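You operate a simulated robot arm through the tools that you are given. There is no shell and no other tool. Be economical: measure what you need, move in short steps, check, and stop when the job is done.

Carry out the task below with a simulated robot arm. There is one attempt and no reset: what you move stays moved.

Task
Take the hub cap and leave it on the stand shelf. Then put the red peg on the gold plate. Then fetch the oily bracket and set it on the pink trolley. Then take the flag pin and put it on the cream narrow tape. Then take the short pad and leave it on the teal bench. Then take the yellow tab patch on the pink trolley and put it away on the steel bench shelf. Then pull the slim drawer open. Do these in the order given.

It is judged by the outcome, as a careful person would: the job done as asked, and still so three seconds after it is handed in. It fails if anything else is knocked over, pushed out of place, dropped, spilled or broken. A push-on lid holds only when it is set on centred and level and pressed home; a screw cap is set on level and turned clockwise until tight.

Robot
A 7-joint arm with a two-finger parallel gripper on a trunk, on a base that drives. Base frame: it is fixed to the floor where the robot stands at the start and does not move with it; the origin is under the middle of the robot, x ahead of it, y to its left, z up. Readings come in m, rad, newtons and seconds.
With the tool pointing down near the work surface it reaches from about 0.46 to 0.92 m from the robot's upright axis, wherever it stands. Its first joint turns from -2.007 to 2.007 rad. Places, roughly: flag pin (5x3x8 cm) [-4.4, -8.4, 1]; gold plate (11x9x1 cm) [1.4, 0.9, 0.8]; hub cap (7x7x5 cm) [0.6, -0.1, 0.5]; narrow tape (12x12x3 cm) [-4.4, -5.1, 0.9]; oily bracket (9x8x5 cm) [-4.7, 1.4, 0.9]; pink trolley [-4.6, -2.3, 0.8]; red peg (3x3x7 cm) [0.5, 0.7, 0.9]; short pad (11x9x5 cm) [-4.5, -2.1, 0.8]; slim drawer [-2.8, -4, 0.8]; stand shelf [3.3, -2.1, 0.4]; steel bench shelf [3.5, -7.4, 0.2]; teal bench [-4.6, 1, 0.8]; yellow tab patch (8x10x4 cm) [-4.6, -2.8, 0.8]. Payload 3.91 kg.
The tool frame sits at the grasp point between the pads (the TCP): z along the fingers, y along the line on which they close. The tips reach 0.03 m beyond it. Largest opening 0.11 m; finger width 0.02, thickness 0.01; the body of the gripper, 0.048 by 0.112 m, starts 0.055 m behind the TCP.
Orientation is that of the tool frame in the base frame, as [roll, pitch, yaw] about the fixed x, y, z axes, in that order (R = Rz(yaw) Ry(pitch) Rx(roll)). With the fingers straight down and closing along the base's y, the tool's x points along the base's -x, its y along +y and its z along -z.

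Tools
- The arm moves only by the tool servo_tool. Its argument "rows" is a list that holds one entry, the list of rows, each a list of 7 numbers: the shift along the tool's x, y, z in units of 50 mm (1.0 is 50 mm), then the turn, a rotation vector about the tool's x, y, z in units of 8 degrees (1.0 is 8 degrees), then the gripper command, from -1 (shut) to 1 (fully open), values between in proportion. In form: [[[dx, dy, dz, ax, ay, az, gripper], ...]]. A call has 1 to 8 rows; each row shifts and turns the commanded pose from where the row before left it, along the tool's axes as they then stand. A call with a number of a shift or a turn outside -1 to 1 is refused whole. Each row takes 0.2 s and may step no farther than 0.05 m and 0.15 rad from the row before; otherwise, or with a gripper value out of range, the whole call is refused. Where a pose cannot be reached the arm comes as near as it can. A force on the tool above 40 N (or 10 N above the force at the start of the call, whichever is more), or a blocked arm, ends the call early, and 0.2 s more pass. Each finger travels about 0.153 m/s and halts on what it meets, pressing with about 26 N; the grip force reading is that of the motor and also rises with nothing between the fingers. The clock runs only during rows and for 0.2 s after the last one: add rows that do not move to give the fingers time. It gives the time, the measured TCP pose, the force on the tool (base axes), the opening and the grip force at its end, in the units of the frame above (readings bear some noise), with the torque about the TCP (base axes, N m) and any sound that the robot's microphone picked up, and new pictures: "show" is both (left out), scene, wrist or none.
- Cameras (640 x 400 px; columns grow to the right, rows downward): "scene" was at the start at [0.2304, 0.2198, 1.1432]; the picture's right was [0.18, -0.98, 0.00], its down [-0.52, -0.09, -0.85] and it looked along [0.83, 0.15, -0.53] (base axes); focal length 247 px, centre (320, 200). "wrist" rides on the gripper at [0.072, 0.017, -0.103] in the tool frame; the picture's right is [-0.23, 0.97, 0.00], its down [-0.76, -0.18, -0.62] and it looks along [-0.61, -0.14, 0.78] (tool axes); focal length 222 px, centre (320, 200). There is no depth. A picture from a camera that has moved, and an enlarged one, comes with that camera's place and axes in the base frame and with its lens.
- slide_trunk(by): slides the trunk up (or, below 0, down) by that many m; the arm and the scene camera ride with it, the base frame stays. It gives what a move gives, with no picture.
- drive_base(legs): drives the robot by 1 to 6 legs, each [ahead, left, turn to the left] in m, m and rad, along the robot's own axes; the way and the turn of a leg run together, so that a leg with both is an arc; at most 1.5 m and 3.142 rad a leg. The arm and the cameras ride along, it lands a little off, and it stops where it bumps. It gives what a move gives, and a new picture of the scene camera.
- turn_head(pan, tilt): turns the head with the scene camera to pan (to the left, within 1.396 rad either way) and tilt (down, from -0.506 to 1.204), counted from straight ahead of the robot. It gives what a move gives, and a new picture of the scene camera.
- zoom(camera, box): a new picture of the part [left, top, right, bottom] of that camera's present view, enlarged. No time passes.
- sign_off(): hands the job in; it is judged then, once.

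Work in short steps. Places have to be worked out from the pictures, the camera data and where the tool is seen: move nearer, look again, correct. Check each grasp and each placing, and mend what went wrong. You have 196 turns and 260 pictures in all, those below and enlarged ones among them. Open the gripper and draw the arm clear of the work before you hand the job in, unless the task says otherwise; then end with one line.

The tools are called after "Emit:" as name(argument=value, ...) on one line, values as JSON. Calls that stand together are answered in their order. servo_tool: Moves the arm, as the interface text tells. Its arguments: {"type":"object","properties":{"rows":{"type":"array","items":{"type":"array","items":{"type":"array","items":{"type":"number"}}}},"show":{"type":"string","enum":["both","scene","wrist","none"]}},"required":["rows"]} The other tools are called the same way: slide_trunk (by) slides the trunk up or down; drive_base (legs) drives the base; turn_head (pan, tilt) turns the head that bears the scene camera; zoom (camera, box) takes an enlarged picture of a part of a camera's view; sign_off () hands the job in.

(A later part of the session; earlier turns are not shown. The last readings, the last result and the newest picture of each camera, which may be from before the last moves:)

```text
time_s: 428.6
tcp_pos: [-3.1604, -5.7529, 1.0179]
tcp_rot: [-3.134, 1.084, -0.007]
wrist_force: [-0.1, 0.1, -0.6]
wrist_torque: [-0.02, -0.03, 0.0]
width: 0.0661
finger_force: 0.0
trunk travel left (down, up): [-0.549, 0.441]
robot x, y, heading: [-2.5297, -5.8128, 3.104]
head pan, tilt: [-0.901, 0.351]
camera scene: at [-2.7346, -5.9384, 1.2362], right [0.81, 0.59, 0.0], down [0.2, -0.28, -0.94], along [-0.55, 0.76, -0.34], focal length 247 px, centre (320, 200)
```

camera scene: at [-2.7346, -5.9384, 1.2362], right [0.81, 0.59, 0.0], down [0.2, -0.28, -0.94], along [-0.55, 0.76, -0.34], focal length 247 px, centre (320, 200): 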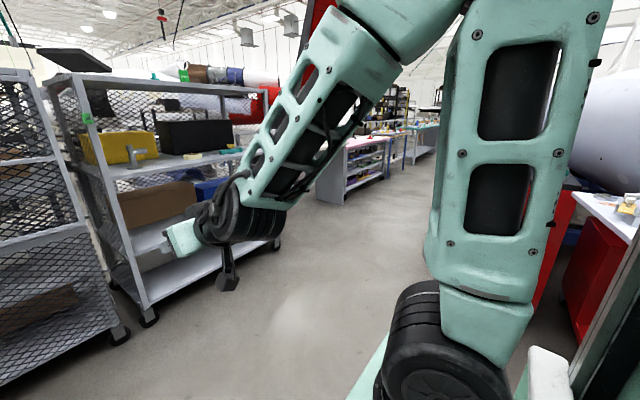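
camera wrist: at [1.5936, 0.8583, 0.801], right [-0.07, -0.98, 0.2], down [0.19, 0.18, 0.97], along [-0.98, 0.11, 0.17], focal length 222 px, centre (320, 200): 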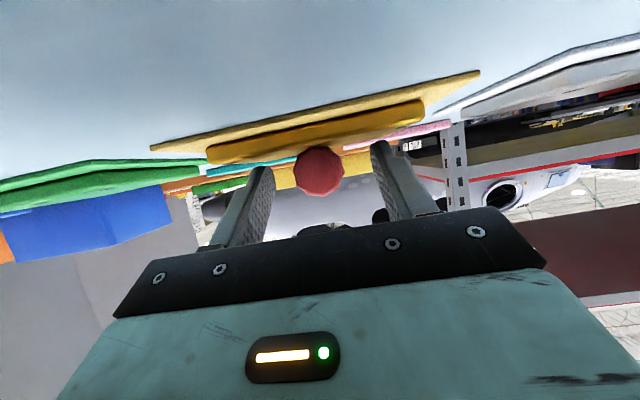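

The west aisle runs north along a row of benches. I'll turn north, shift to x≈−3.35 and drive to y≈−2.3.

Emit:
drive_base(legs=[[0, 0, -1.535], [0.5, 0.8, 0], [1.5, 0, 0], [1.45, 0, 0]])

Emit:
turn_head(pan=0.8, tilt=0.4)

```text
time_s: 451.1
tcp_pos: [-3.6042, -1.7714, 1.0181]
tcp_rot: [-3.133, 1.084, -1.45]
wrist_force: [-0.1, -0.2, -0.7]
wrist_torque: [-0.01, 0.03, 0.04]
width: 0.0657
finger_force: 0.1
trunk travel left (down, up): [-0.549, 0.441]
robot x, y, heading: [-3.5852, -2.406, 1.662]
head pan, tilt: [-0.901, 0.351]
camera scene: at [-3.7308, -2.2194, 1.2362], right [0.69, -0.73, 0.0], down [-0.25, -0.24, -0.94], along [0.68, 0.65, -0.34], focal length 247 px, centre (320, 200)
```

scene: 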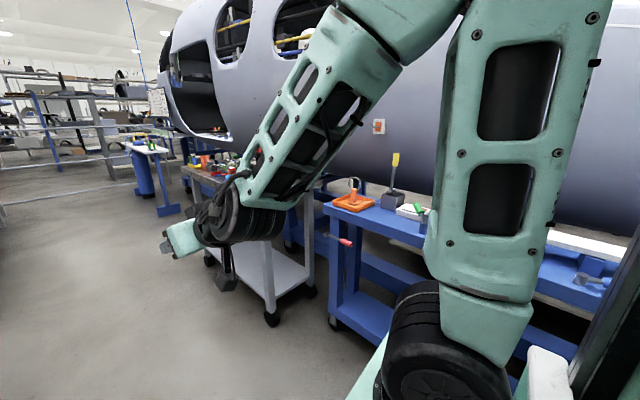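

```text
time_s: 452.8
tcp_pos: [-3.6025, -1.7732, 1.0183]
tcp_rot: [-3.132, 1.083, -1.451]
wrist_force: [-0.6, -0.1, 0.2]
wrist_torque: [0.0, 0.01, 0.0]
width: 0.0663
finger_force: 0.1
trunk travel left (down, up): [-0.549, 0.441]
robot x, y, heading: [-3.5848, -2.4045, 1.66]
head pan, tilt: [0.799, 0.4]
camera scene: at [-3.8702, -2.225, 1.2316], right [0.63, 0.78, 0.0], down [0.3, -0.25, -0.92], along [-0.71, 0.58, -0.39], focal length 247 px, centre (320, 200)
```

scene: 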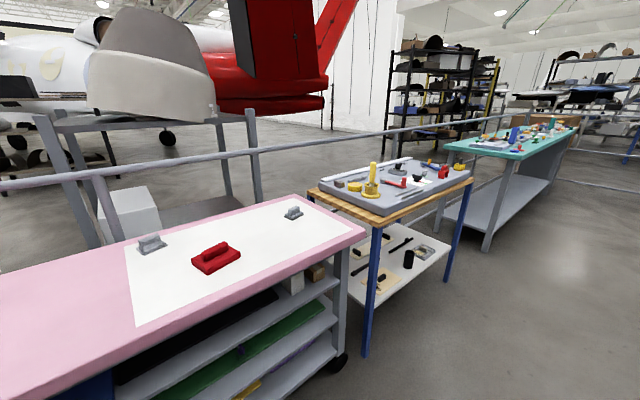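

The pink trolley (with the red short pad and white mat) and the teal bench are visible. I'll carry on to y≈1.35 and turn to face the teal bench.

Emit:
drive_base(legs=[[0, 0, -0.09], [1.5, 0, 0], [1.5, 0, 0], [0.75, 0, 0], [0, 0, 1.57]])

Emit:
turn_head(pan=0.0, tilt=0.7)

```text
time_s: 469.4
tcp_pos: [-3.2845, 1.4374, 1.0173]
tcp_rot: [-3.131, 1.083, -1.659]
wrist_force: [-0.6, -0.3, -0.5]
wrist_torque: [-0.02, 0.04, 0.01]
width: 0.0659
finger_force: 0.2
trunk travel left (down, up): [-0.549, 0.441]
robot x, y, heading: [-3.3913, 0.8139, 1.455]
head pan, tilt: [0.799, 0.4]
stopped in leg 4: the robot was blocked; the commanded pose is now the measured one
camera scene: at [-3.6381, 1.0487, 1.2316], right [0.78, 0.63, 0.0], down [0.25, -0.3, -0.92], along [-0.58, 0.71, -0.39], focal length 247 px, centre (320, 200)
```

scene: 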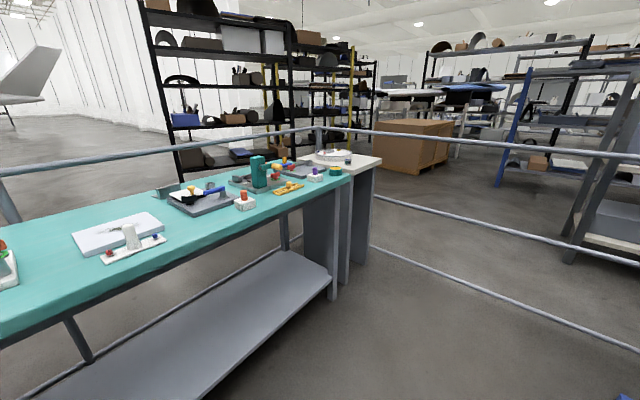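

```text
time_s: 470.5
tcp_pos: [-3.2839, 1.439, 1.0168]
tcp_rot: [-3.132, 1.082, -1.657]
wrist_force: [0.5, -0.1, 0.5]
wrist_torque: [-0.02, -0.01, -0.02]
width: 0.066
finger_force: 0.0
trunk travel left (down, up): [-0.549, 0.441]
robot x, y, heading: [-3.3922, 0.814, 1.453]
head pan, tilt: [0.0, 0.7]
camera scene: at [-3.5699, 1.0612, 1.2048], right [0.99, -0.12, 0.0], down [-0.07, -0.64, -0.77], along [0.09, 0.76, -0.64], focal length 247 px, centre (320, 200)
```

scene: 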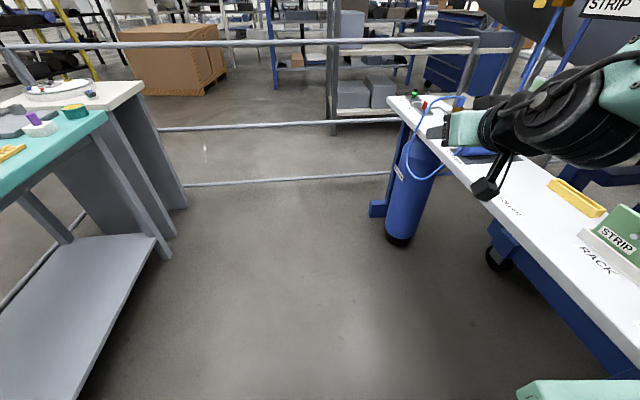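

I'm against the blue bench on the right. I'll move left-forward to about (−3.65, 1.3) and turn to face the teal bench.

Emit:
drive_base(legs=[[0, 0.3, 0], [0.45, 0, 0], [0, 0, 1.69]])

Emit:
zoom(camera="scene", box=[100, 50, 500, 300])

```text
time_s: 479.1
tcp_pos: [-4.2691, 1.3126, 1.0165]
tcp_rot: [-3.132, 1.083, 0.068]
wrist_force: [0.9, -0.1, -0.8]
wrist_torque: [0.01, 0.02, -0.01]
width: 0.066
finger_force: 0.0
trunk travel left (down, up): [-0.549, 0.441]
robot x, y, heading: [-3.6332, 1.3031, -3.104]
head pan, tilt: [0.0, 0.7]
camera scene: at [-3.8539, 1.0874, 1.2048], right [-0.04, 1.0, 0.0], down [0.64, 0.02, -0.76], along [-0.76, -0.03, -0.64], focal length 247 px, centre (320, 200)
```

scene: 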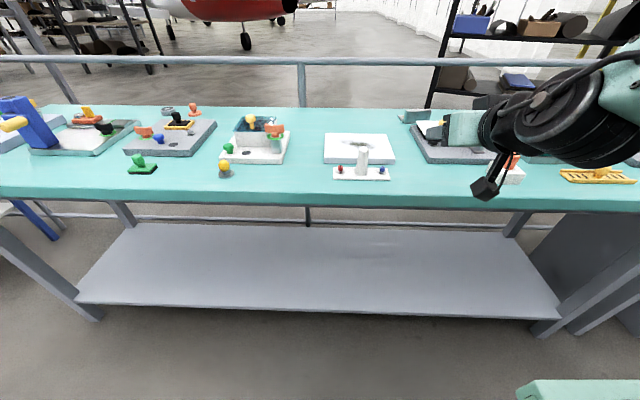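

```text
1.60 times, centred on (300, 175) of scene
camera zoom: at [-3.8539, 1.0874, 1.2048], right [-0.04, 1.0, 0.0], down [0.64, 0.02, -0.76], along [-0.76, -0.03, -0.64], focal length 395 px, centre (352, 240)
```

zoom: 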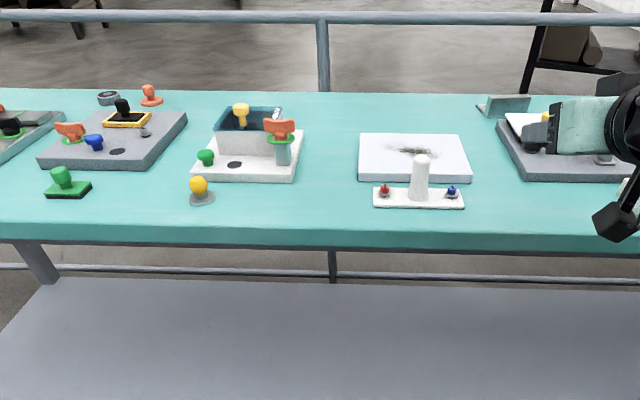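

The bracket is the grey L-shape at the back of the bench, roughly (−4.8, 1.42). I'll point the tool down, then move closer.

Emit:
servo_tool(rows=[[[0, 0, 0, 0, 1, 0, 1], [0, 0, 0, 0, 1, 0, 1], [0, 0, 0, 0, 1, 0, 1], [0, 0, 0, 0, 1, 0, 1], [0, 0, 0, 0, 1, 0, 1], [0, 0, 0, 0, 1, 0, 1], [0, 0, 0, 0, 1, 0, 1], [0, 0, 0, 0, 0.75, 0, 1]]], show="none")

Emit:
slide_trunk(by=0.1)

Emit:
drive_base(legs=[[0.27, -0.1, -0.037]])

```text
time_s: 480.9
tcp_pos: [-4.272, 1.3208, 1.0171]
tcp_rot: [-3.113, 0.102, 0.035]
wrist_force: [0.4, -0.2, 0.3]
wrist_torque: [-0.01, 0.02, 0.01]
width: 0.1098
finger_force: 0.0
out of reach, approached as far as the arm can: row 3
trunk travel left (down, up): [-0.549, 0.441]
robot x, y, heading: [-3.6388, 1.2999, -3.102]
head pan, tilt: [0.0, 0.7]
```

```text
time_s: 482.2
tcp_pos: [-4.2711, 1.3215, 1.1168]
tcp_rot: [-3.115, 0.107, 0.037]
wrist_force: [-0.7, -0.4, 0.3]
wrist_torque: [-0.01, 0.0, -0.01]
width: 0.1099
finger_force: 0.2
trunk travel left (down, up): [-0.649, 0.341]
robot x, y, heading: [-3.6341, 1.304, -3.099]
head pan, tilt: [0.0, 0.7]
```

```text
time_s: 484.2
tcp_pos: [-4.5508, 1.4449, 1.1168]
tcp_rot: [-3.112, 0.106, -0.006]
wrist_force: [0.3, -0.4, -0.4]
wrist_torque: [0.01, 0.02, -0.02]
width: 0.1099
finger_force: 0.1
trunk travel left (down, up): [-0.649, 0.341]
robot x, y, heading: [-3.9148, 1.3996, 3.141]
head pan, tilt: [0.0, 0.7]
camera scene: at [-4.1438, 1.1941, 1.3048], right [0.0, 1.0, 0.0], down [0.64, 0.0, -0.76], along [-0.76, 0.0, -0.64], focal length 247 px, centre (320, 200)
```

scene: 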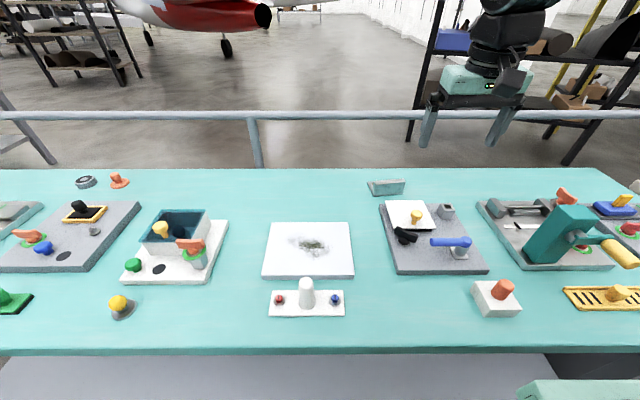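

Emit:
zoom(camera="scene", box=[340, 160, 440, 222])

Emit:
zoom(camera="wrist", box=[160, 0, 480, 200])

```text
6.40 times, centred on (390, 191) of scene
camera zoom: at [-4.1438, 1.1941, 1.3048], right [0.0, 1.0, 0.0], down [0.64, 0.0, -0.76], along [-0.76, 0.0, -0.64], focal length 1582 px, centre (-128, 258)
```

zoom: 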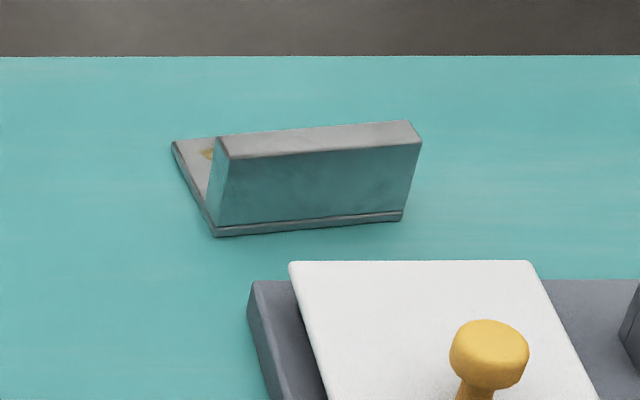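

```text
2.00 times, centred on (320, 100) of wrist
camera zoom: at [-4.4692, 1.4245, 1.2112], right [-0.23, -0.97, 0.0], down [-0.69, 0.16, 0.71], along [-0.69, 0.17, -0.71], focal length 444 px, centre (320, 400)
```

zoom: 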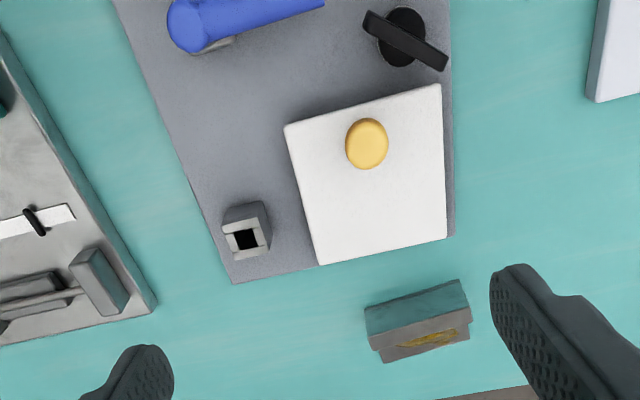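

The bracket is an L: a clean upright plate facing me, and a flange behind it carrying the oily patch. I'll grip the upright across its thickness, so I need to turn the gripper 90° about its axis while raising it.

Emit:
servo_tool(rows=[[[0, 0, -0.4, 0, 0.3, 0.9, 1], [0, 0, -0.4, 0, 0.3, 0.9, 1], [0, 0, -0.4, 0, 0.16, 0.95, 1], [0, 0, -0.4, 0, 0, 1, 1], [0, 0, -0.4, 0, 0, 1, 1], [0, 0, -0.4, 0, 0, 1, 1], [0, 0, -0.4, 0, 0, 1, 1], [0, 0, -0.4, 0, 0, 1, 1]]], show="none")

Emit:
servo_tool(rows=[[[0, 0, 0, 0, 0, 1, 1], [0, 0, 0, 0, 0, 1, 1], [0, 0, 0, 0, 0, 1, 1], [0, 0, 0, 0, 0, 0.5, 1], [0, 0, 0, 0, 0, 0, 1]]], show="wrist")

```text
time_s: 486.1
tcp_pos: [-4.5474, 1.4416, 1.2769]
tcp_rot: [-3.138, 0.01, -1.091]
wrist_force: [-0.3, -0.2, 1.0]
wrist_torque: [0.02, 0.0, 0.03]
width: 0.1099
finger_force: 0.1
trunk travel left (down, up): [-0.649, 0.341]
robot x, y, heading: [-3.9161, 1.3978, 3.139]
head pan, tilt: [0.0, 0.7]
```

```text
time_s: 487.2
tcp_pos: [-4.5471, 1.4428, 1.2778]
tcp_rot: [3.138, 0.01, -1.579]
wrist_force: [-0.2, -0.2, 0.8]
wrist_torque: [0.0, 0.0, -0.04]
width: 0.1099
finger_force: 0.0
trunk travel left (down, up): [-0.649, 0.341]
robot x, y, heading: [-3.9165, 1.4031, 3.135]
head pan, tilt: [0.0, 0.7]
camera wrist: at [-4.5642, 1.3692, 1.3791], right [-0.97, 0.24, 0.0], down [0.19, 0.75, 0.63], along [0.14, 0.61, -0.78], focal length 222 px, centre (320, 200)
```

wrist: 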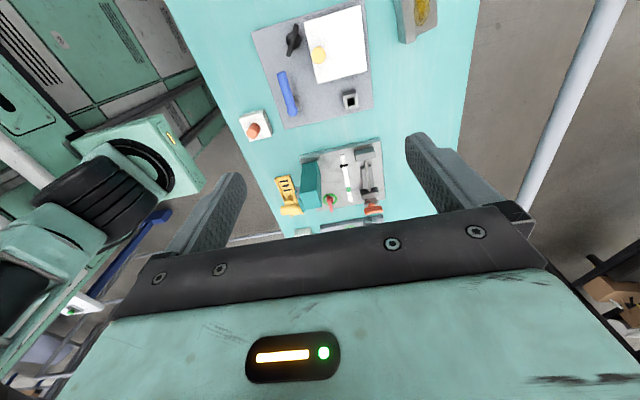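

The rotation worked. The bracket reads about (−4.75, 1.407), so I'll move over it and lower the trunk 30 cm to look closer.

Emit:
servo_tool(rows=[[[0.14, 0.84, 0, 0, 0, 0, 1], [0.14, 0.84, 0, 0, 0, 0, 1], [0.14, 0.84, 0, 0, 0, 0, 1], [0.14, 0.84, 0, 0, 0, 0, 1], [0.14, 0.8, 0, 0, 0, 0, 1], [0, 0, 0, 0, 0, 0, 1]]], show="none")

Emit:
slide_trunk(by=-0.3)

Emit:
servo_tool(rows=[[[0, 0, 0, 0, 0, 0, 1]]])

```text
time_s: 488.6
tcp_pos: [-4.7334, 1.4144, 1.2648]
tcp_rot: [3.138, 0.01, -1.577]
wrist_force: [-0.4, -1.2, 0.3]
wrist_torque: [-0.01, -0.06, -0.03]
width: 0.1099
finger_force: 0.0
out of reach, approached as far as the arm can: row 5
trunk travel left (down, up): [-0.649, 0.341]
robot x, y, heading: [-3.9197, 1.4023, 3.138]
head pan, tilt: [0.0, 0.7]
```

```text
time_s: 491.6
tcp_pos: [-4.7273, 1.4127, 0.9733]
tcp_rot: [3.124, 0.01, -1.578]
wrist_force: [0.4, 0.1, -0.1]
wrist_torque: [0.02, 0.01, -0.01]
width: 0.1098
finger_force: 0.1
trunk travel left (down, up): [-0.349, 0.641]
robot x, y, heading: [-3.9139, 1.3984, 3.142]
head pan, tilt: [0.0, 0.7]
```

```text
time_s: 492.1
tcp_pos: [-4.7277, 1.4133, 0.976]
tcp_rot: [3.125, 0.009, -1.576]
wrist_force: [0.3, 0.8, 0.2]
wrist_torque: [0.01, 0.0, 0.01]
width: 0.11
finger_force: 0.1
trunk travel left (down, up): [-0.349, 0.641]
robot x, y, heading: [-3.9158, 1.3963, 3.138]
head pan, tilt: [0.0, 0.7]
camera scene: at [-4.14, 1.1924, 1.0071], right [0.0, 1.0, 0.0], down [0.64, 0.0, -0.77], along [-0.77, 0.0, -0.64], focal length 247 px, centre (320, 200)
camera wrist: at [-4.7433, 1.3403, 1.0781], right [-0.97, 0.23, 0.02], down [0.19, 0.75, 0.63], along [0.13, 0.61, -0.78], focal length 222 px, centre (320, 200)
```

scene: 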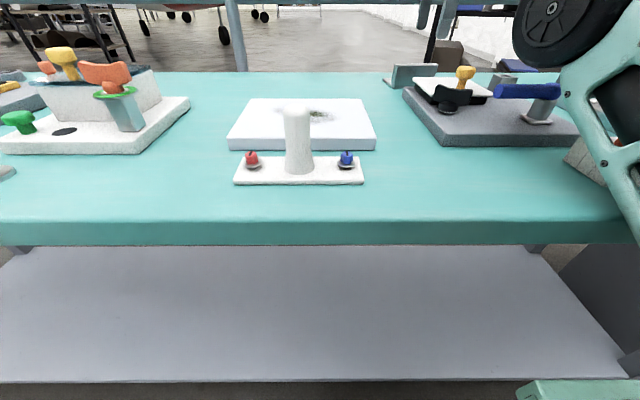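
wrist: 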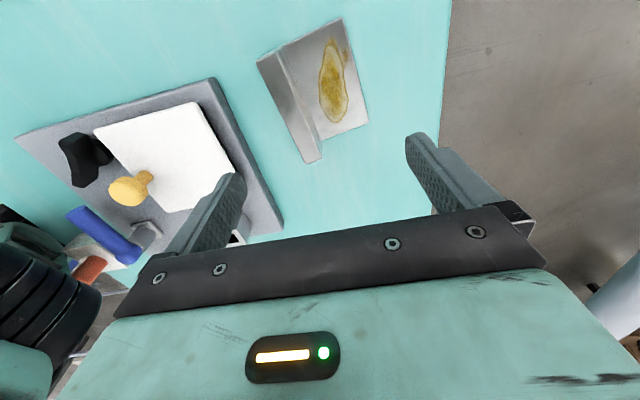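

The bench top is near z 0.857 and the upright's top near 0.895, centred at about (−4.717, 1.39) and turned 10°. I'll align yaw, centre, and lower by trunk to check.

Emit:
servo_tool(rows=[[[0.23, -0.11, 0, 0.1, 0, -0.65, 1], [0.23, -0.11, 0, 0, 0, -0.6, 1], [0, 0, 0, 0, 0, 0, 1]]], show="none")

Emit:
slide_trunk(by=-0.045)

Emit:
servo_tool(rows=[[[0, 0, 0, 0, 0, 0, 1]]], show="wrist")

```text
time_s: 492.9
tcp_pos: [-4.7222, 1.392, 0.9634]
tcp_rot: [-3.13, 0.009, -1.402]
wrist_force: [0.2, -0.2, 0.8]
wrist_torque: [0.03, 0.0, 0.02]
width: 0.1101
finger_force: 0.0
trunk travel left (down, up): [-0.349, 0.641]
robot x, y, heading: [-3.9152, 1.3976, 3.136]
head pan, tilt: [0.0, 0.7]
```

```text
time_s: 493.7
tcp_pos: [-4.701, 1.3938, 0.9554]
tcp_rot: [3.111, 0.009, -1.404]
wrist_force: [-0.3, 0.8, 0.3]
wrist_torque: [0.02, 0.0, 0.02]
width: 0.1098
finger_force: 0.1
trunk travel left (down, up): [-0.304, 0.686]
robot x, y, heading: [-3.9157, 1.3994, 3.135]
head pan, tilt: [0.0, 0.7]
```

```text
time_s: 494.3
tcp_pos: [-4.7035, 1.3954, 0.9502]
tcp_rot: [3.096, 0.007, -1.405]
wrist_force: [-0.4, 0.6, 0.4]
wrist_torque: [-0.01, 0.03, -0.04]
width: 0.11
finger_force: 0.1
trunk travel left (down, up): [-0.304, 0.686]
robot x, y, heading: [-3.9182, 1.4005, 3.138]
head pan, tilt: [0.0, 0.7]
stopped in row 1: the arm was blocked; the commanded pose is now the measured one
camera wrist: at [-4.7033, 1.3219, 1.0536], right [-1.0, 0.06, 0.05], down [0.08, 0.78, 0.62], along [0.0, 0.62, -0.78], focal length 222 px, centre (320, 200)
```

wrist: 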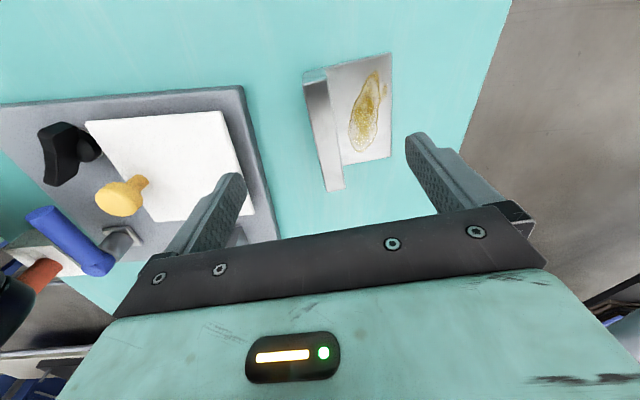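

The arm is blocked, likely its link touching something at the bench's near edge. I'll raise back up and look.

Emit:
slide_trunk(by=0.1)

Emit:
turn_head(pan=-0.5, tilt=0.75)

```text
time_s: 495.6
tcp_pos: [-4.7311, 1.3973, 1.014]
tcp_rot: [-3.141, 0.004, -1.404]
wrist_force: [0.6, -1.0, 0.4]
wrist_torque: [0.03, 0.0, 0.02]
width: 0.1102
finger_force: 0.2
trunk travel left (down, up): [-0.404, 0.586]
robot x, y, heading: [-3.9153, 1.401, 3.139]
head pan, tilt: [0.0, 0.7]
```

```text
time_s: 496.6
tcp_pos: [-4.7303, 1.3965, 1.0146]
tcp_rot: [-3.141, 0.004, -1.405]
wrist_force: [0.7, 0.2, -0.6]
wrist_torque: [0.05, -0.04, 0.02]
width: 0.1101
finger_force: 0.0
trunk travel left (down, up): [-0.404, 0.586]
robot x, y, heading: [-3.9192, 1.3997, 3.137]
head pan, tilt: [-0.499, 0.75]
camera scene: at [-4.1318, 1.2341, 1.0555], right [0.48, 0.88, 0.0], down [0.6, -0.33, -0.73], along [-0.64, 0.35, -0.68], focal length 247 px, centre (320, 200)
```

scene: 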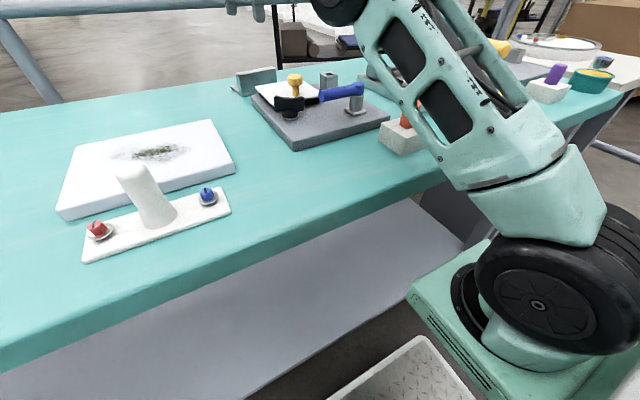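

The upper arm leans over the bench edge, which limits lowering by trunk. I'll creep the base 5 cm forward, keep the trunk higher, and lower with the arm.

Emit:
drive_base(legs=[[0.05, 0, 0]])

Emit:
servo_tool(rows=[[[0, -0.7, 0.2, 0, 0, 0, 1], [0, -0.65, 0.2, 0, 0, 0, 1], [0, 0, 0.5, 0, 0, 0, 1], [0, 0, 0.5, 0, 0, 0, 1], [0, 0, 0, 0, 0, 0, 1]]], show="wrist")

```text
time_s: 497.5
tcp_pos: [-4.7812, 1.3972, 1.0138]
tcp_rot: [3.141, 0.004, -1.404]
wrist_force: [0.1, 0.6, -0.9]
wrist_torque: [-0.01, 0.01, -0.01]
width: 0.1099
finger_force: 0.0
trunk travel left (down, up): [-0.404, 0.586]
robot x, y, heading: [-3.9663, 1.3975, 3.131]
head pan, tilt: [-0.499, 0.75]
camera scene: at [-4.1824, 1.2346, 1.0555], right [0.48, 0.88, 0.0], down [0.6, -0.33, -0.73], along [-0.64, 0.35, -0.68], focal length 247 px, centre (320, 200)
```

scene: 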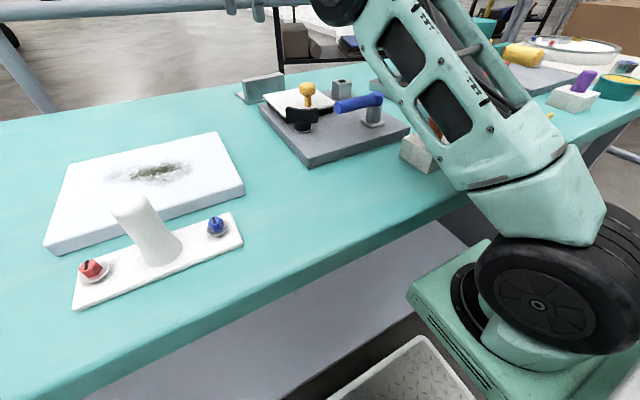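

```text
time_s: 498.7
tcp_pos: [-4.7122, 1.4077, 0.9439]
tcp_rot: [3.14, 0.002, -1.405]
wrist_force: [0.5, 1.3, -0.4]
wrist_torque: [-0.03, 0.02, -0.01]
width: 0.1099
finger_force: 0.1
trunk travel left (down, up): [-0.404, 0.586]
robot x, y, heading: [-3.9653, 1.3982, 3.136]
head pan, tilt: [-0.499, 0.75]
camera wrist: at [-4.7175, 1.3334, 1.0458], right [-1.0, 0.06, 0.0], down [0.05, 0.78, 0.63], along [0.04, 0.62, -0.78], focal length 222 px, centre (320, 200)
```

wrist: 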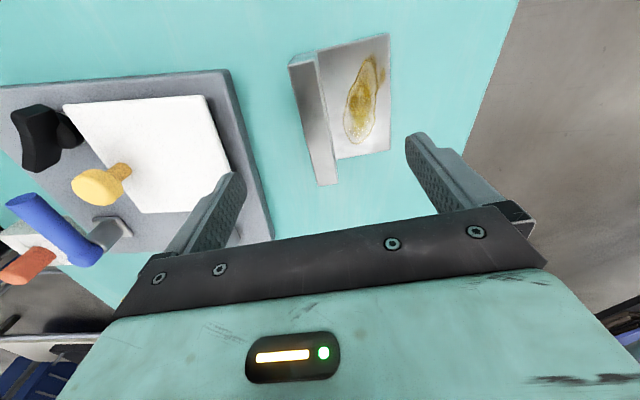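

No reach trouble now. The upright's centre is at (−4.712, 1.393). I'll narrow the fingers to 6 cm to miss the mat, shift, and lower to z≈0.905.

Emit:
servo_tool(rows=[[[0.3, 0.05, 0, 0, 0, 0, 0.09], [0, 0, 0, 0, 0, 0, 0.09], [0, 0, 0.4, 0, 0, 0, 0.09], [0, 0, 0.4, 0, 0, 0, 0.09], [0, 0, 0, 0, 0, 0, 0.09]]], show="wrist")

```text
time_s: 499.9
tcp_pos: [-4.7138, 1.3915, 0.9025]
tcp_rot: [3.141, 0.003, -1.405]
wrist_force: [0.9, 0.0, -1.5]
wrist_torque: [0.03, 0.01, 0.0]
width: 0.0598
finger_force: 0.0
trunk travel left (down, up): [-0.404, 0.586]
robot x, y, heading: [-3.9676, 1.4012, 3.138]
head pan, tilt: [-0.499, 0.75]
camera wrist: at [-4.7185, 1.3172, 1.0052], right [-1.0, 0.06, 0.0], down [0.05, 0.78, 0.63], along [0.04, 0.62, -0.78], focal length 222 px, centre (320, 200)
```

wrist: 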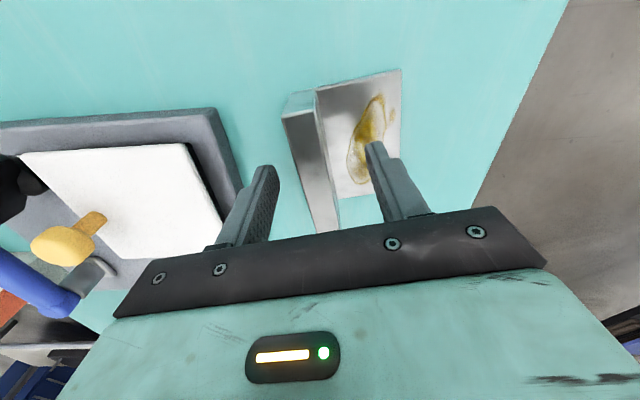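

The fingers straddle the upright. Closing.

Emit:
servo_tool(rows=[[[0, 0, 0.06, 0, 0, 0, -0.4], [0, 0, 0, 0, 0, 0, -1], [0, 0, 0, 0, 0, 0, -1], [0, 0, 0, 0, 0, 0, -1], [0, 0, 0, 0, 0, 0, -1]]], show="none")

Emit:
slide_trunk(by=0.2)

Emit:
servo_tool(rows=[[[0, 0, 0, 0, 0, 0, -1]]], show="wrist")

```text
time_s: 501.1
tcp_pos: [-4.714, 1.3926, 0.9003]
tcp_rot: [-3.142, 0.005, -1.404]
wrist_force: [0.7, -0.5, 2.9]
wrist_torque: [0.17, 0.03, -0.06]
width: 0.0178
finger_force: 26.2
trunk travel left (down, up): [-0.404, 0.586]
robot x, y, heading: [-3.9715, 1.397, 3.141]
head pan, tilt: [-0.499, 0.75]
```

```text
time_s: 503.3
tcp_pos: [-4.7126, 1.3921, 1.0996]
tcp_rot: [-3.14, 0.003, -1.406]
wrist_force: [0.3, 1.0, -1.5]
wrist_torque: [-0.01, -0.02, 0.0]
width: 0.0176
finger_force: 26.0
trunk travel left (down, up): [-0.604, 0.386]
robot x, y, heading: [-3.9666, 1.4021, 3.134]
head pan, tilt: [-0.499, 0.75]
```

```text
time_s: 503.7
tcp_pos: [-4.7126, 1.3918, 1.0994]
tcp_rot: [-3.141, 0.004, -1.405]
wrist_force: [-0.2, -0.2, -2.2]
wrist_torque: [0.0, -0.01, -0.04]
width: 0.0177
finger_force: 25.7
trunk travel left (down, up): [-0.604, 0.386]
robot x, y, heading: [-3.9666, 1.3962, 3.14]
head pan, tilt: [-0.499, 0.75]
camera wrist: at [-4.7183, 1.3175, 1.2025], right [-1.0, 0.06, 0.0], down [0.05, 0.78, 0.63], along [0.04, 0.62, -0.78], focal length 222 px, centre (320, 200)
```

wrist: 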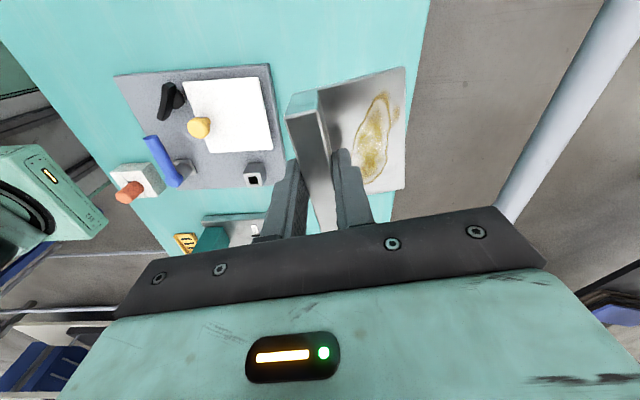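

The bracket is held firmly. I'll back out and drive south to the pink trolley, ending facing it.

Emit:
drive_base(legs=[[-0.38, 0, 0], [0, 0, 1.57], [1.5, 0, 0], [1.5, 0, 0], [0.7, 0, 0], [0, 0, -1.57]])

Emit:
turn_head(pan=0.0, tilt=0.65)

```text
time_s: 531.5
tcp_pos: [-4.3703, -2.327, 1.1004]
tcp_rot: [-3.141, 0.003, -1.435]
wrist_force: [0.8, 0.0, -1.9]
wrist_torque: [-0.01, -0.04, 0.0]
width: 0.0179
finger_force: 26.2
trunk travel left (down, up): [-0.604, 0.386]
robot x, y, heading: [-3.6204, -2.3395, 3.112]
head pan, tilt: [-0.499, 0.75]
camera scene: at [-3.8435, -2.5015, 1.2555], right [0.51, 0.86, 0.0], down [0.59, -0.35, -0.73], along [-0.63, 0.37, -0.68], focal length 247 px, centre (320, 200)
```

scene: 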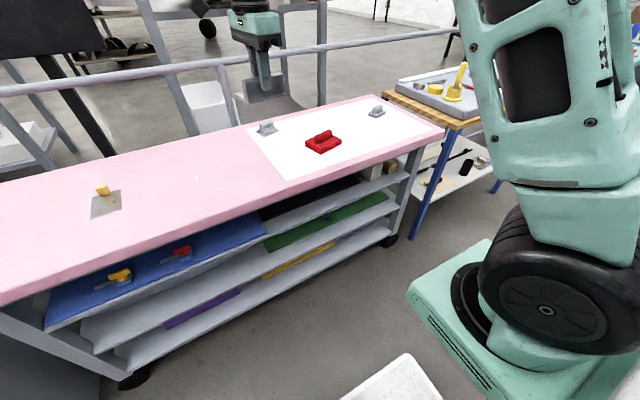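

```text
time_s: 532.5
tcp_pos: [-4.3686, -2.327, 1.0997]
tcp_rot: [3.141, 0.002, -1.435]
wrist_force: [-0.4, 0.9, -2.5]
wrist_torque: [-0.01, -0.04, -0.04]
width: 0.018
finger_force: 26.1
trunk travel left (down, up): [-0.604, 0.386]
robot x, y, heading: [-3.625, -2.3422, 3.112]
head pan, tilt: [0.0, 0.649]
camera scene: at [-3.8589, -2.5405, 1.2641], right [0.04, 1.0, 0.0], down [0.6, -0.02, -0.8], along [-0.8, 0.03, -0.6], focal length 247 px, centre (320, 200)
```

scene: 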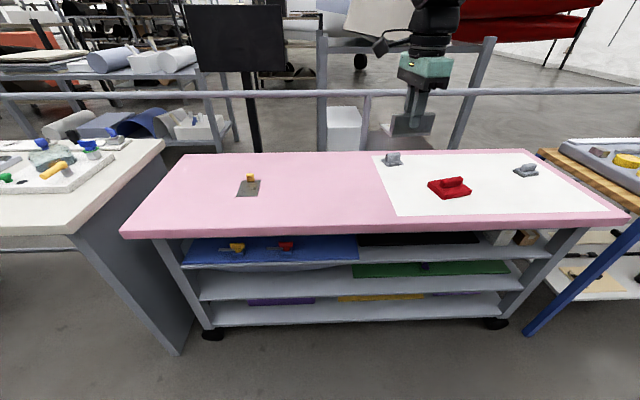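

The trolley top is at z≈0.785 with its front edge at x −4.35. The patch is at about (−4.59, −2.76) and the pad at (−4.51, −2.09). I'll place the bracket between them at (−4.52, −2.46); first, base alignment.

Emit:
drive_base(legs=[[0.15, 0.14, 0.03]])

Emit:
slide_trunk(by=-0.22)

Emit:
servo_tool(rows=[[[0, 0, 0, 0, 0, 0, -1]]])

```text
time_s: 534.1
tcp_pos: [-4.5243, -2.4919, 1.0997]
tcp_rot: [-3.142, 0.003, -1.406]
wrist_force: [0.1, 0.7, -1.7]
wrist_torque: [0.04, -0.01, -0.01]
width: 0.0178
finger_force: 26.2
trunk travel left (down, up): [-0.604, 0.386]
robot x, y, heading: [-3.7791, -2.4812, 3.133]
head pan, tilt: [0.0, 0.649]
camera scene: at [-4.0079, -2.6878, 1.2641], right [0.0, 1.0, 0.0], down [0.6, 0.0, -0.8], along [-0.8, 0.0, -0.6], focal length 247 px, centre (320, 200)
```

scene: 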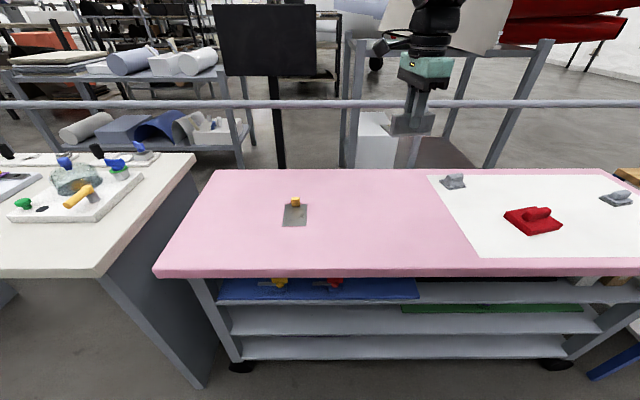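

```text
time_s: 536.4
tcp_pos: [-4.5241, -2.4906, 0.881]
tcp_rot: [-3.14, 0.005, -1.406]
wrist_force: [0.1, 0.3, -2.4]
wrist_torque: [-0.02, -0.03, -0.04]
width: 0.018
finger_force: 26.3
trunk travel left (down, up): [-0.384, 0.606]
robot x, y, heading: [-3.7774, -2.4816, 3.138]
head pan, tilt: [0.0, 0.649]
```

```text
time_s: 536.8
tcp_pos: [-4.5236, -2.4915, 0.8796]
tcp_rot: [3.141, 0.004, -1.404]
wrist_force: [0.1, 0.2, -2.4]
wrist_torque: [0.02, -0.03, -0.01]
width: 0.0177
finger_force: 25.8
trunk travel left (down, up): [-0.384, 0.606]
robot x, y, heading: [-3.7754, -2.4847, 3.136]
head pan, tilt: [0.0, 0.649]
camera scene: at [-4.0079, -2.6878, 1.0441], right [0.0, 1.0, 0.0], down [0.6, 0.0, -0.8], along [-0.8, 0.0, -0.6], focal length 247 px, centre (320, 200)
camera wrist: at [-4.5295, -2.5656, 0.9825], right [-1.0, 0.06, 0.0], down [0.05, 0.78, 0.63], along [0.04, 0.62, -0.78], focal length 222 px, centre (320, 200)
```

scene: 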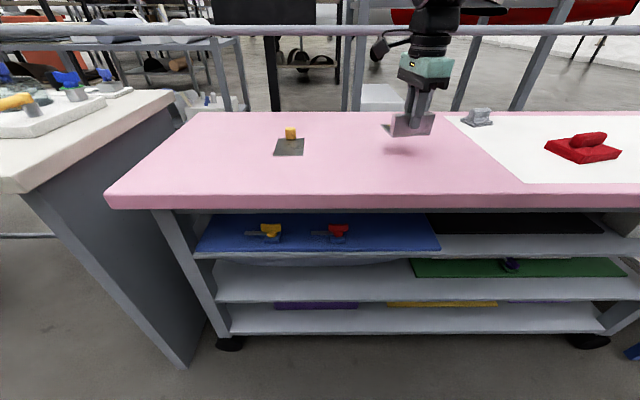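
wrist: 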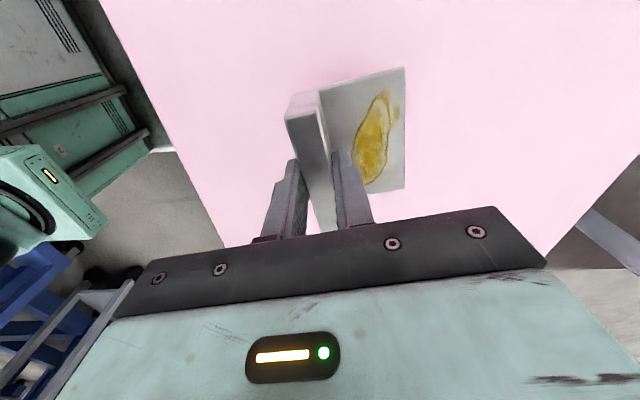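

I'll lower with small arm steps until contact.

Emit:
servo_tool(rows=[[[0, 0, 0.22, 0, 0, 0, -1], [0, 0, 0.22, 0, 0, 0, -1], [0, 0, 0.22, 0, 0, 0, -1], [0, 0, 0.16, 0, 0, 0, -1], [0, 0, 0, 0, 0, 0, -1]]], show="scene")

```text
time_s: 538.0
tcp_pos: [-4.5244, -2.4905, 0.8367]
tcp_rot: [3.141, 0.002, -1.405]
wrist_force: [-0.7, -0.5, -2.8]
wrist_torque: [0.0, -0.01, -0.04]
width: 0.018
finger_force: 26.0
trunk travel left (down, up): [-0.384, 0.606]
robot x, y, heading: [-3.7801, -2.4809, 3.131]
head pan, tilt: [0.0, 0.649]
camera scene: at [-4.0079, -2.6878, 1.0441], right [0.0, 1.0, 0.0], down [0.6, 0.0, -0.8], along [-0.8, 0.0, -0.6], focal length 247 px, centre (320, 200)
```

scene: 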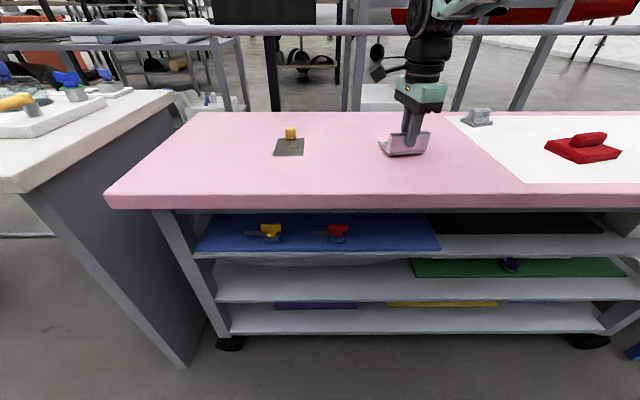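

Emit:
servo_tool(rows=[[[0, 0, 0.08, 0, 0, 0, -1], [0, 0, 0.08, 0, 0, 0, -1], [0, 0, 0.06, 0, 0, 0, -1]]], show="none")

Emit:
zoom(camera="scene", box=[360, 110, 450, 170])

```text
time_s: 538.8
tcp_pos: [-4.5242, -2.4895, 0.8311]
tcp_rot: [3.138, 0.003, -1.404]
wrist_force: [0.1, 2.2, 14.1]
wrist_torque: [0.19, -0.2, -0.02]
width: 0.0179
finger_force: 26.3
trunk travel left (down, up): [-0.384, 0.606]
robot x, y, heading: [-3.7765, -2.4831, 3.138]
head pan, tilt: [0.0, 0.649]
```

```text
6.67 times, centred on (405, 140) of scene
camera zoom: at [-4.0074, -2.6877, 1.0446], right [0.0, 1.0, 0.0], down [0.6, 0.0, -0.8], along [-0.8, 0.0, -0.6], focal length 1648 px, centre (-247, 600)
```

zoom: 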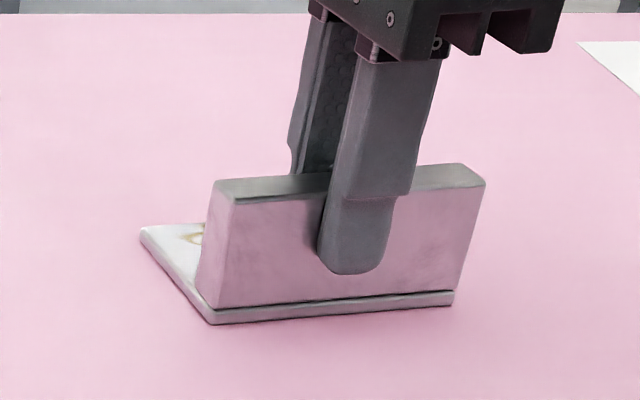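

In contact (14 N), sitting flat. I'll release and rise.

Emit:
servo_tool(rows=[[[0, 0, -0.02, 0, 0, 0, -0.5], [0, 0, 0, 0, 0, 0, 0], [0, 0, 0, 0, 0, 0, 0.1], [0, 0, -0.5, 0, 0, 0, 0.1], [0, 0, -0.9, 0, 0, 0, 0.1], [0, 0, -0.9, 0, 0, 0, 0.1], [0, 0, -0.5, 0, 0, 0, 0.1]]], show="none")

Emit:
slide_trunk(by=0.2)

Emit:
zoom(camera="scene", box=[120, 120, 560, 300])

```text
time_s: 540.4
tcp_pos: [-4.5227, -2.4896, 0.9707]
tcp_rot: [-3.139, 0.004, -1.404]
wrist_force: [0.1, 0.6, 0.5]
wrist_torque: [0.03, 0.03, 0.01]
width: 0.0604
finger_force: 0.1
trunk travel left (down, up): [-0.384, 0.606]
robot x, y, heading: [-3.7782, -2.4851, 3.135]
head pan, tilt: [0.0, 0.649]
```

```text
time_s: 542.6
tcp_pos: [-4.5203, -2.4898, 1.1702]
tcp_rot: [3.141, 0.003, -1.406]
wrist_force: [-0.3, 0.8, 0.0]
wrist_torque: [0.01, 0.0, 0.01]
width: 0.0605
finger_force: 0.0
trunk travel left (down, up): [-0.584, 0.406]
robot x, y, heading: [-3.7782, -2.484, 3.139]
head pan, tilt: [0.0, 0.649]
```

```text
1.45 times, centred on (340, 210) of scene
camera zoom: at [-4.0078, -2.6878, 1.2441], right [0.0, 1.0, 0.0], down [0.6, 0.0, -0.8], along [-0.8, 0.0, -0.6], focal length 359 px, centre (291, 186)
```

zoom: 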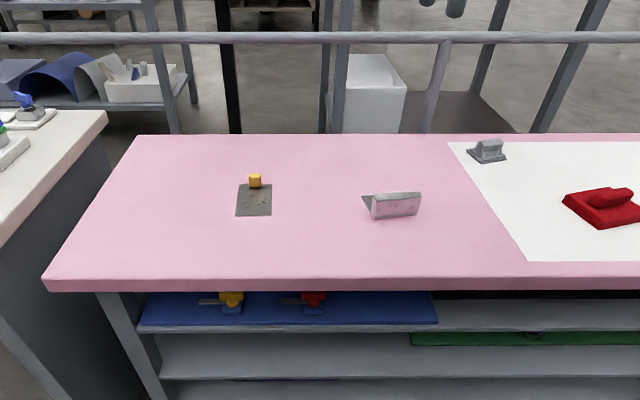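

The bracket is set down. Next is the flag pin to the south; I'll drive down the west aisle to about y −7 and look.

Emit:
drive_base(legs=[[-0.22, 0, 0], [0, 0, 1.575], [1.5, 0, 0], [1.5, 0, 0], [1.4, 0, 0]])

Emit:
turn_head(pan=-0.25, tilt=0.4)

```text
time_s: 568.5
tcp_pos: [-3.5808, -7.5752, 1.1699]
tcp_rot: [-3.141, 0.004, 0.175]
wrist_force: [-0.1, 0.0, 0.2]
wrist_torque: [0.02, 0.01, -0.01]
width: 0.0605
finger_force: 0.1
trunk travel left (down, up): [-0.584, 0.406]
robot x, y, heading: [-3.5941, -6.8303, -1.567]
head pan, tilt: [0.0, 0.649]
camera scene: at [-3.3879, -7.0615, 1.2441], right [-1.0, 0.0, 0.0], down [0.0, 0.6, -0.8], along [0.0, -0.8, -0.6], focal length 247 px, centre (320, 200)
```

scene: 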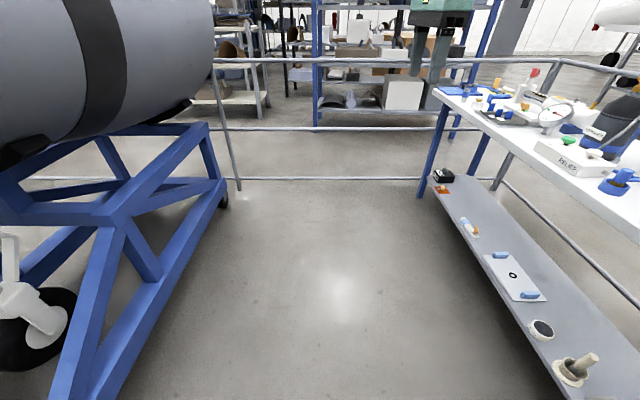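

```text
time_s: 569.3
tcp_pos: [-3.5811, -7.5756, 1.1697]
tcp_rot: [3.141, 0.004, 0.174]
wrist_force: [-0.8, -0.3, -0.4]
wrist_torque: [0.0, 0.01, -0.01]
width: 0.0604
finger_force: 0.2
trunk travel left (down, up): [-0.584, 0.406]
robot x, y, heading: [-3.5911, -6.8316, -1.566]
head pan, tilt: [-0.25, 0.4]
camera scene: at [-3.4107, -7.0646, 1.2666], right [-0.97, 0.24, 0.0], down [0.1, 0.38, -0.92], along [-0.22, -0.89, -0.39], focal length 247 px, centre (320, 200)
```

scene: 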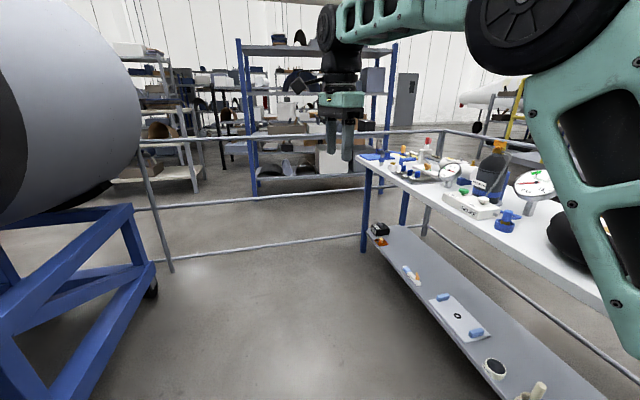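

The table is on the right, and the flag pin should be near pixel (425, 145). Zooming there.

Emit:
zoom(camera="scene", box=[355, 125, 485, 205])

```text
4.92 times, centred on (420, 165) of scene
camera zoom: at [-3.4107, -7.0646, 1.2666], right [-0.97, 0.24, 0.0], down [0.1, 0.38, -0.92], along [-0.22, -0.89, -0.39], focal length 1217 px, centre (-172, 372)
```

zoom: 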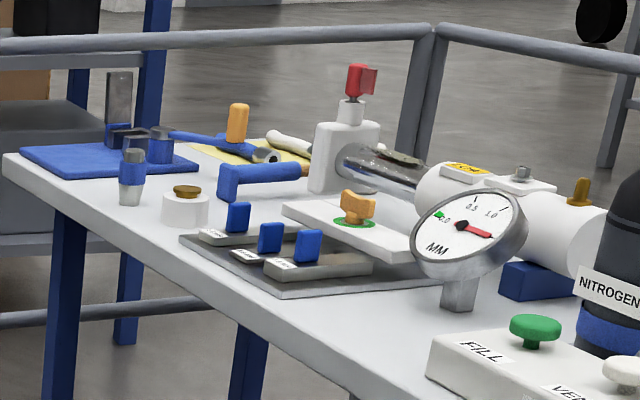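

The flag pin is the red flag stuck in the white valve block. I'll shift east, turn to face west clear of the table, and strafe south to y≈−8.4.

Emit:
drive_base(legs=[[0.6, 0.28, 0], [0, 0, -1.57], [0, 0.95, 0]])

Emit:
turn_head(pan=0.1, tilt=0.5)

```text
time_s: 581.2
tcp_pos: [-4.014, -8.4045, 1.171]
tcp_rot: [3.141, 0.006, -1.362]
wrist_force: [0.1, 0.6, 0.1]
wrist_torque: [0.01, 0.0, -0.02]
width: 0.0603
finger_force: 0.0
trunk travel left (down, up): [-0.584, 0.406]
robot x, y, heading: [-3.2688, -8.3623, -3.104]
head pan, tilt: [-0.25, 0.4]
camera scene: at [-3.4948, -8.5572, 1.2666], right [0.21, 0.98, 0.0], down [0.38, -0.08, -0.92], along [-0.9, 0.19, -0.39], focal length 247 px, centre (320, 200)
```

scene: 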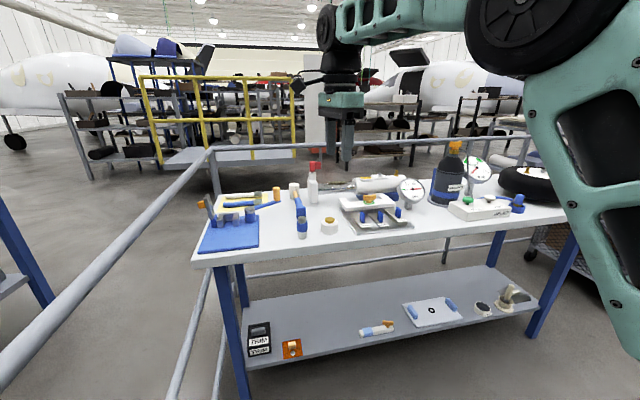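

```text
time_s: 582.1
tcp_pos: [-4.0123, -8.4037, 1.1704]
tcp_rot: [-3.14, 0.003, -1.361]
wrist_force: [-0.8, 0.7, 0.1]
wrist_torque: [0.02, -0.01, -0.02]
width: 0.0604
finger_force: 0.1
trunk travel left (down, up): [-0.584, 0.406]
robot x, y, heading: [-3.2731, -8.3645, -3.103]
head pan, tilt: [0.099, 0.499]
camera scene: at [-3.4944, -8.589, 1.2575], right [-0.14, 0.99, 0.0], down [0.47, 0.07, -0.88], along [-0.87, -0.12, -0.48], focal length 247 px, centre (320, 200)
```

scene: 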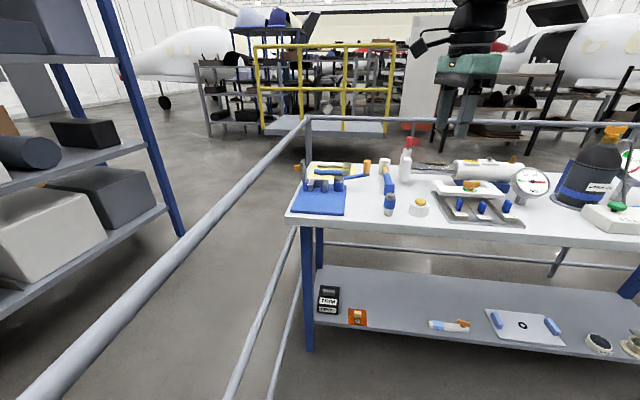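

Triangulation puts the flag at (−4.421, −8.390, 1.013). Zooming to see its shape.

Emit:
zoom(camera="scene", box=[370, 125, 450, 185])

```text
6.67 times, centred on (410, 155) of scene
camera zoom: at [-3.4944, -8.589, 1.2575], right [-0.14, 0.99, 0.0], down [0.47, 0.07, -0.88], along [-0.87, -0.12, -0.48], focal length 1648 px, centre (-280, 500)
```

zoom: 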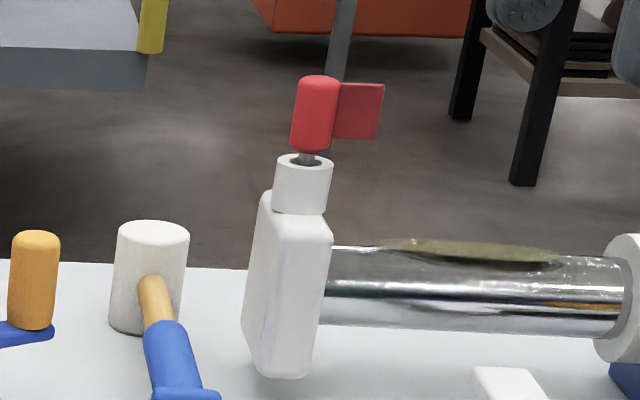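

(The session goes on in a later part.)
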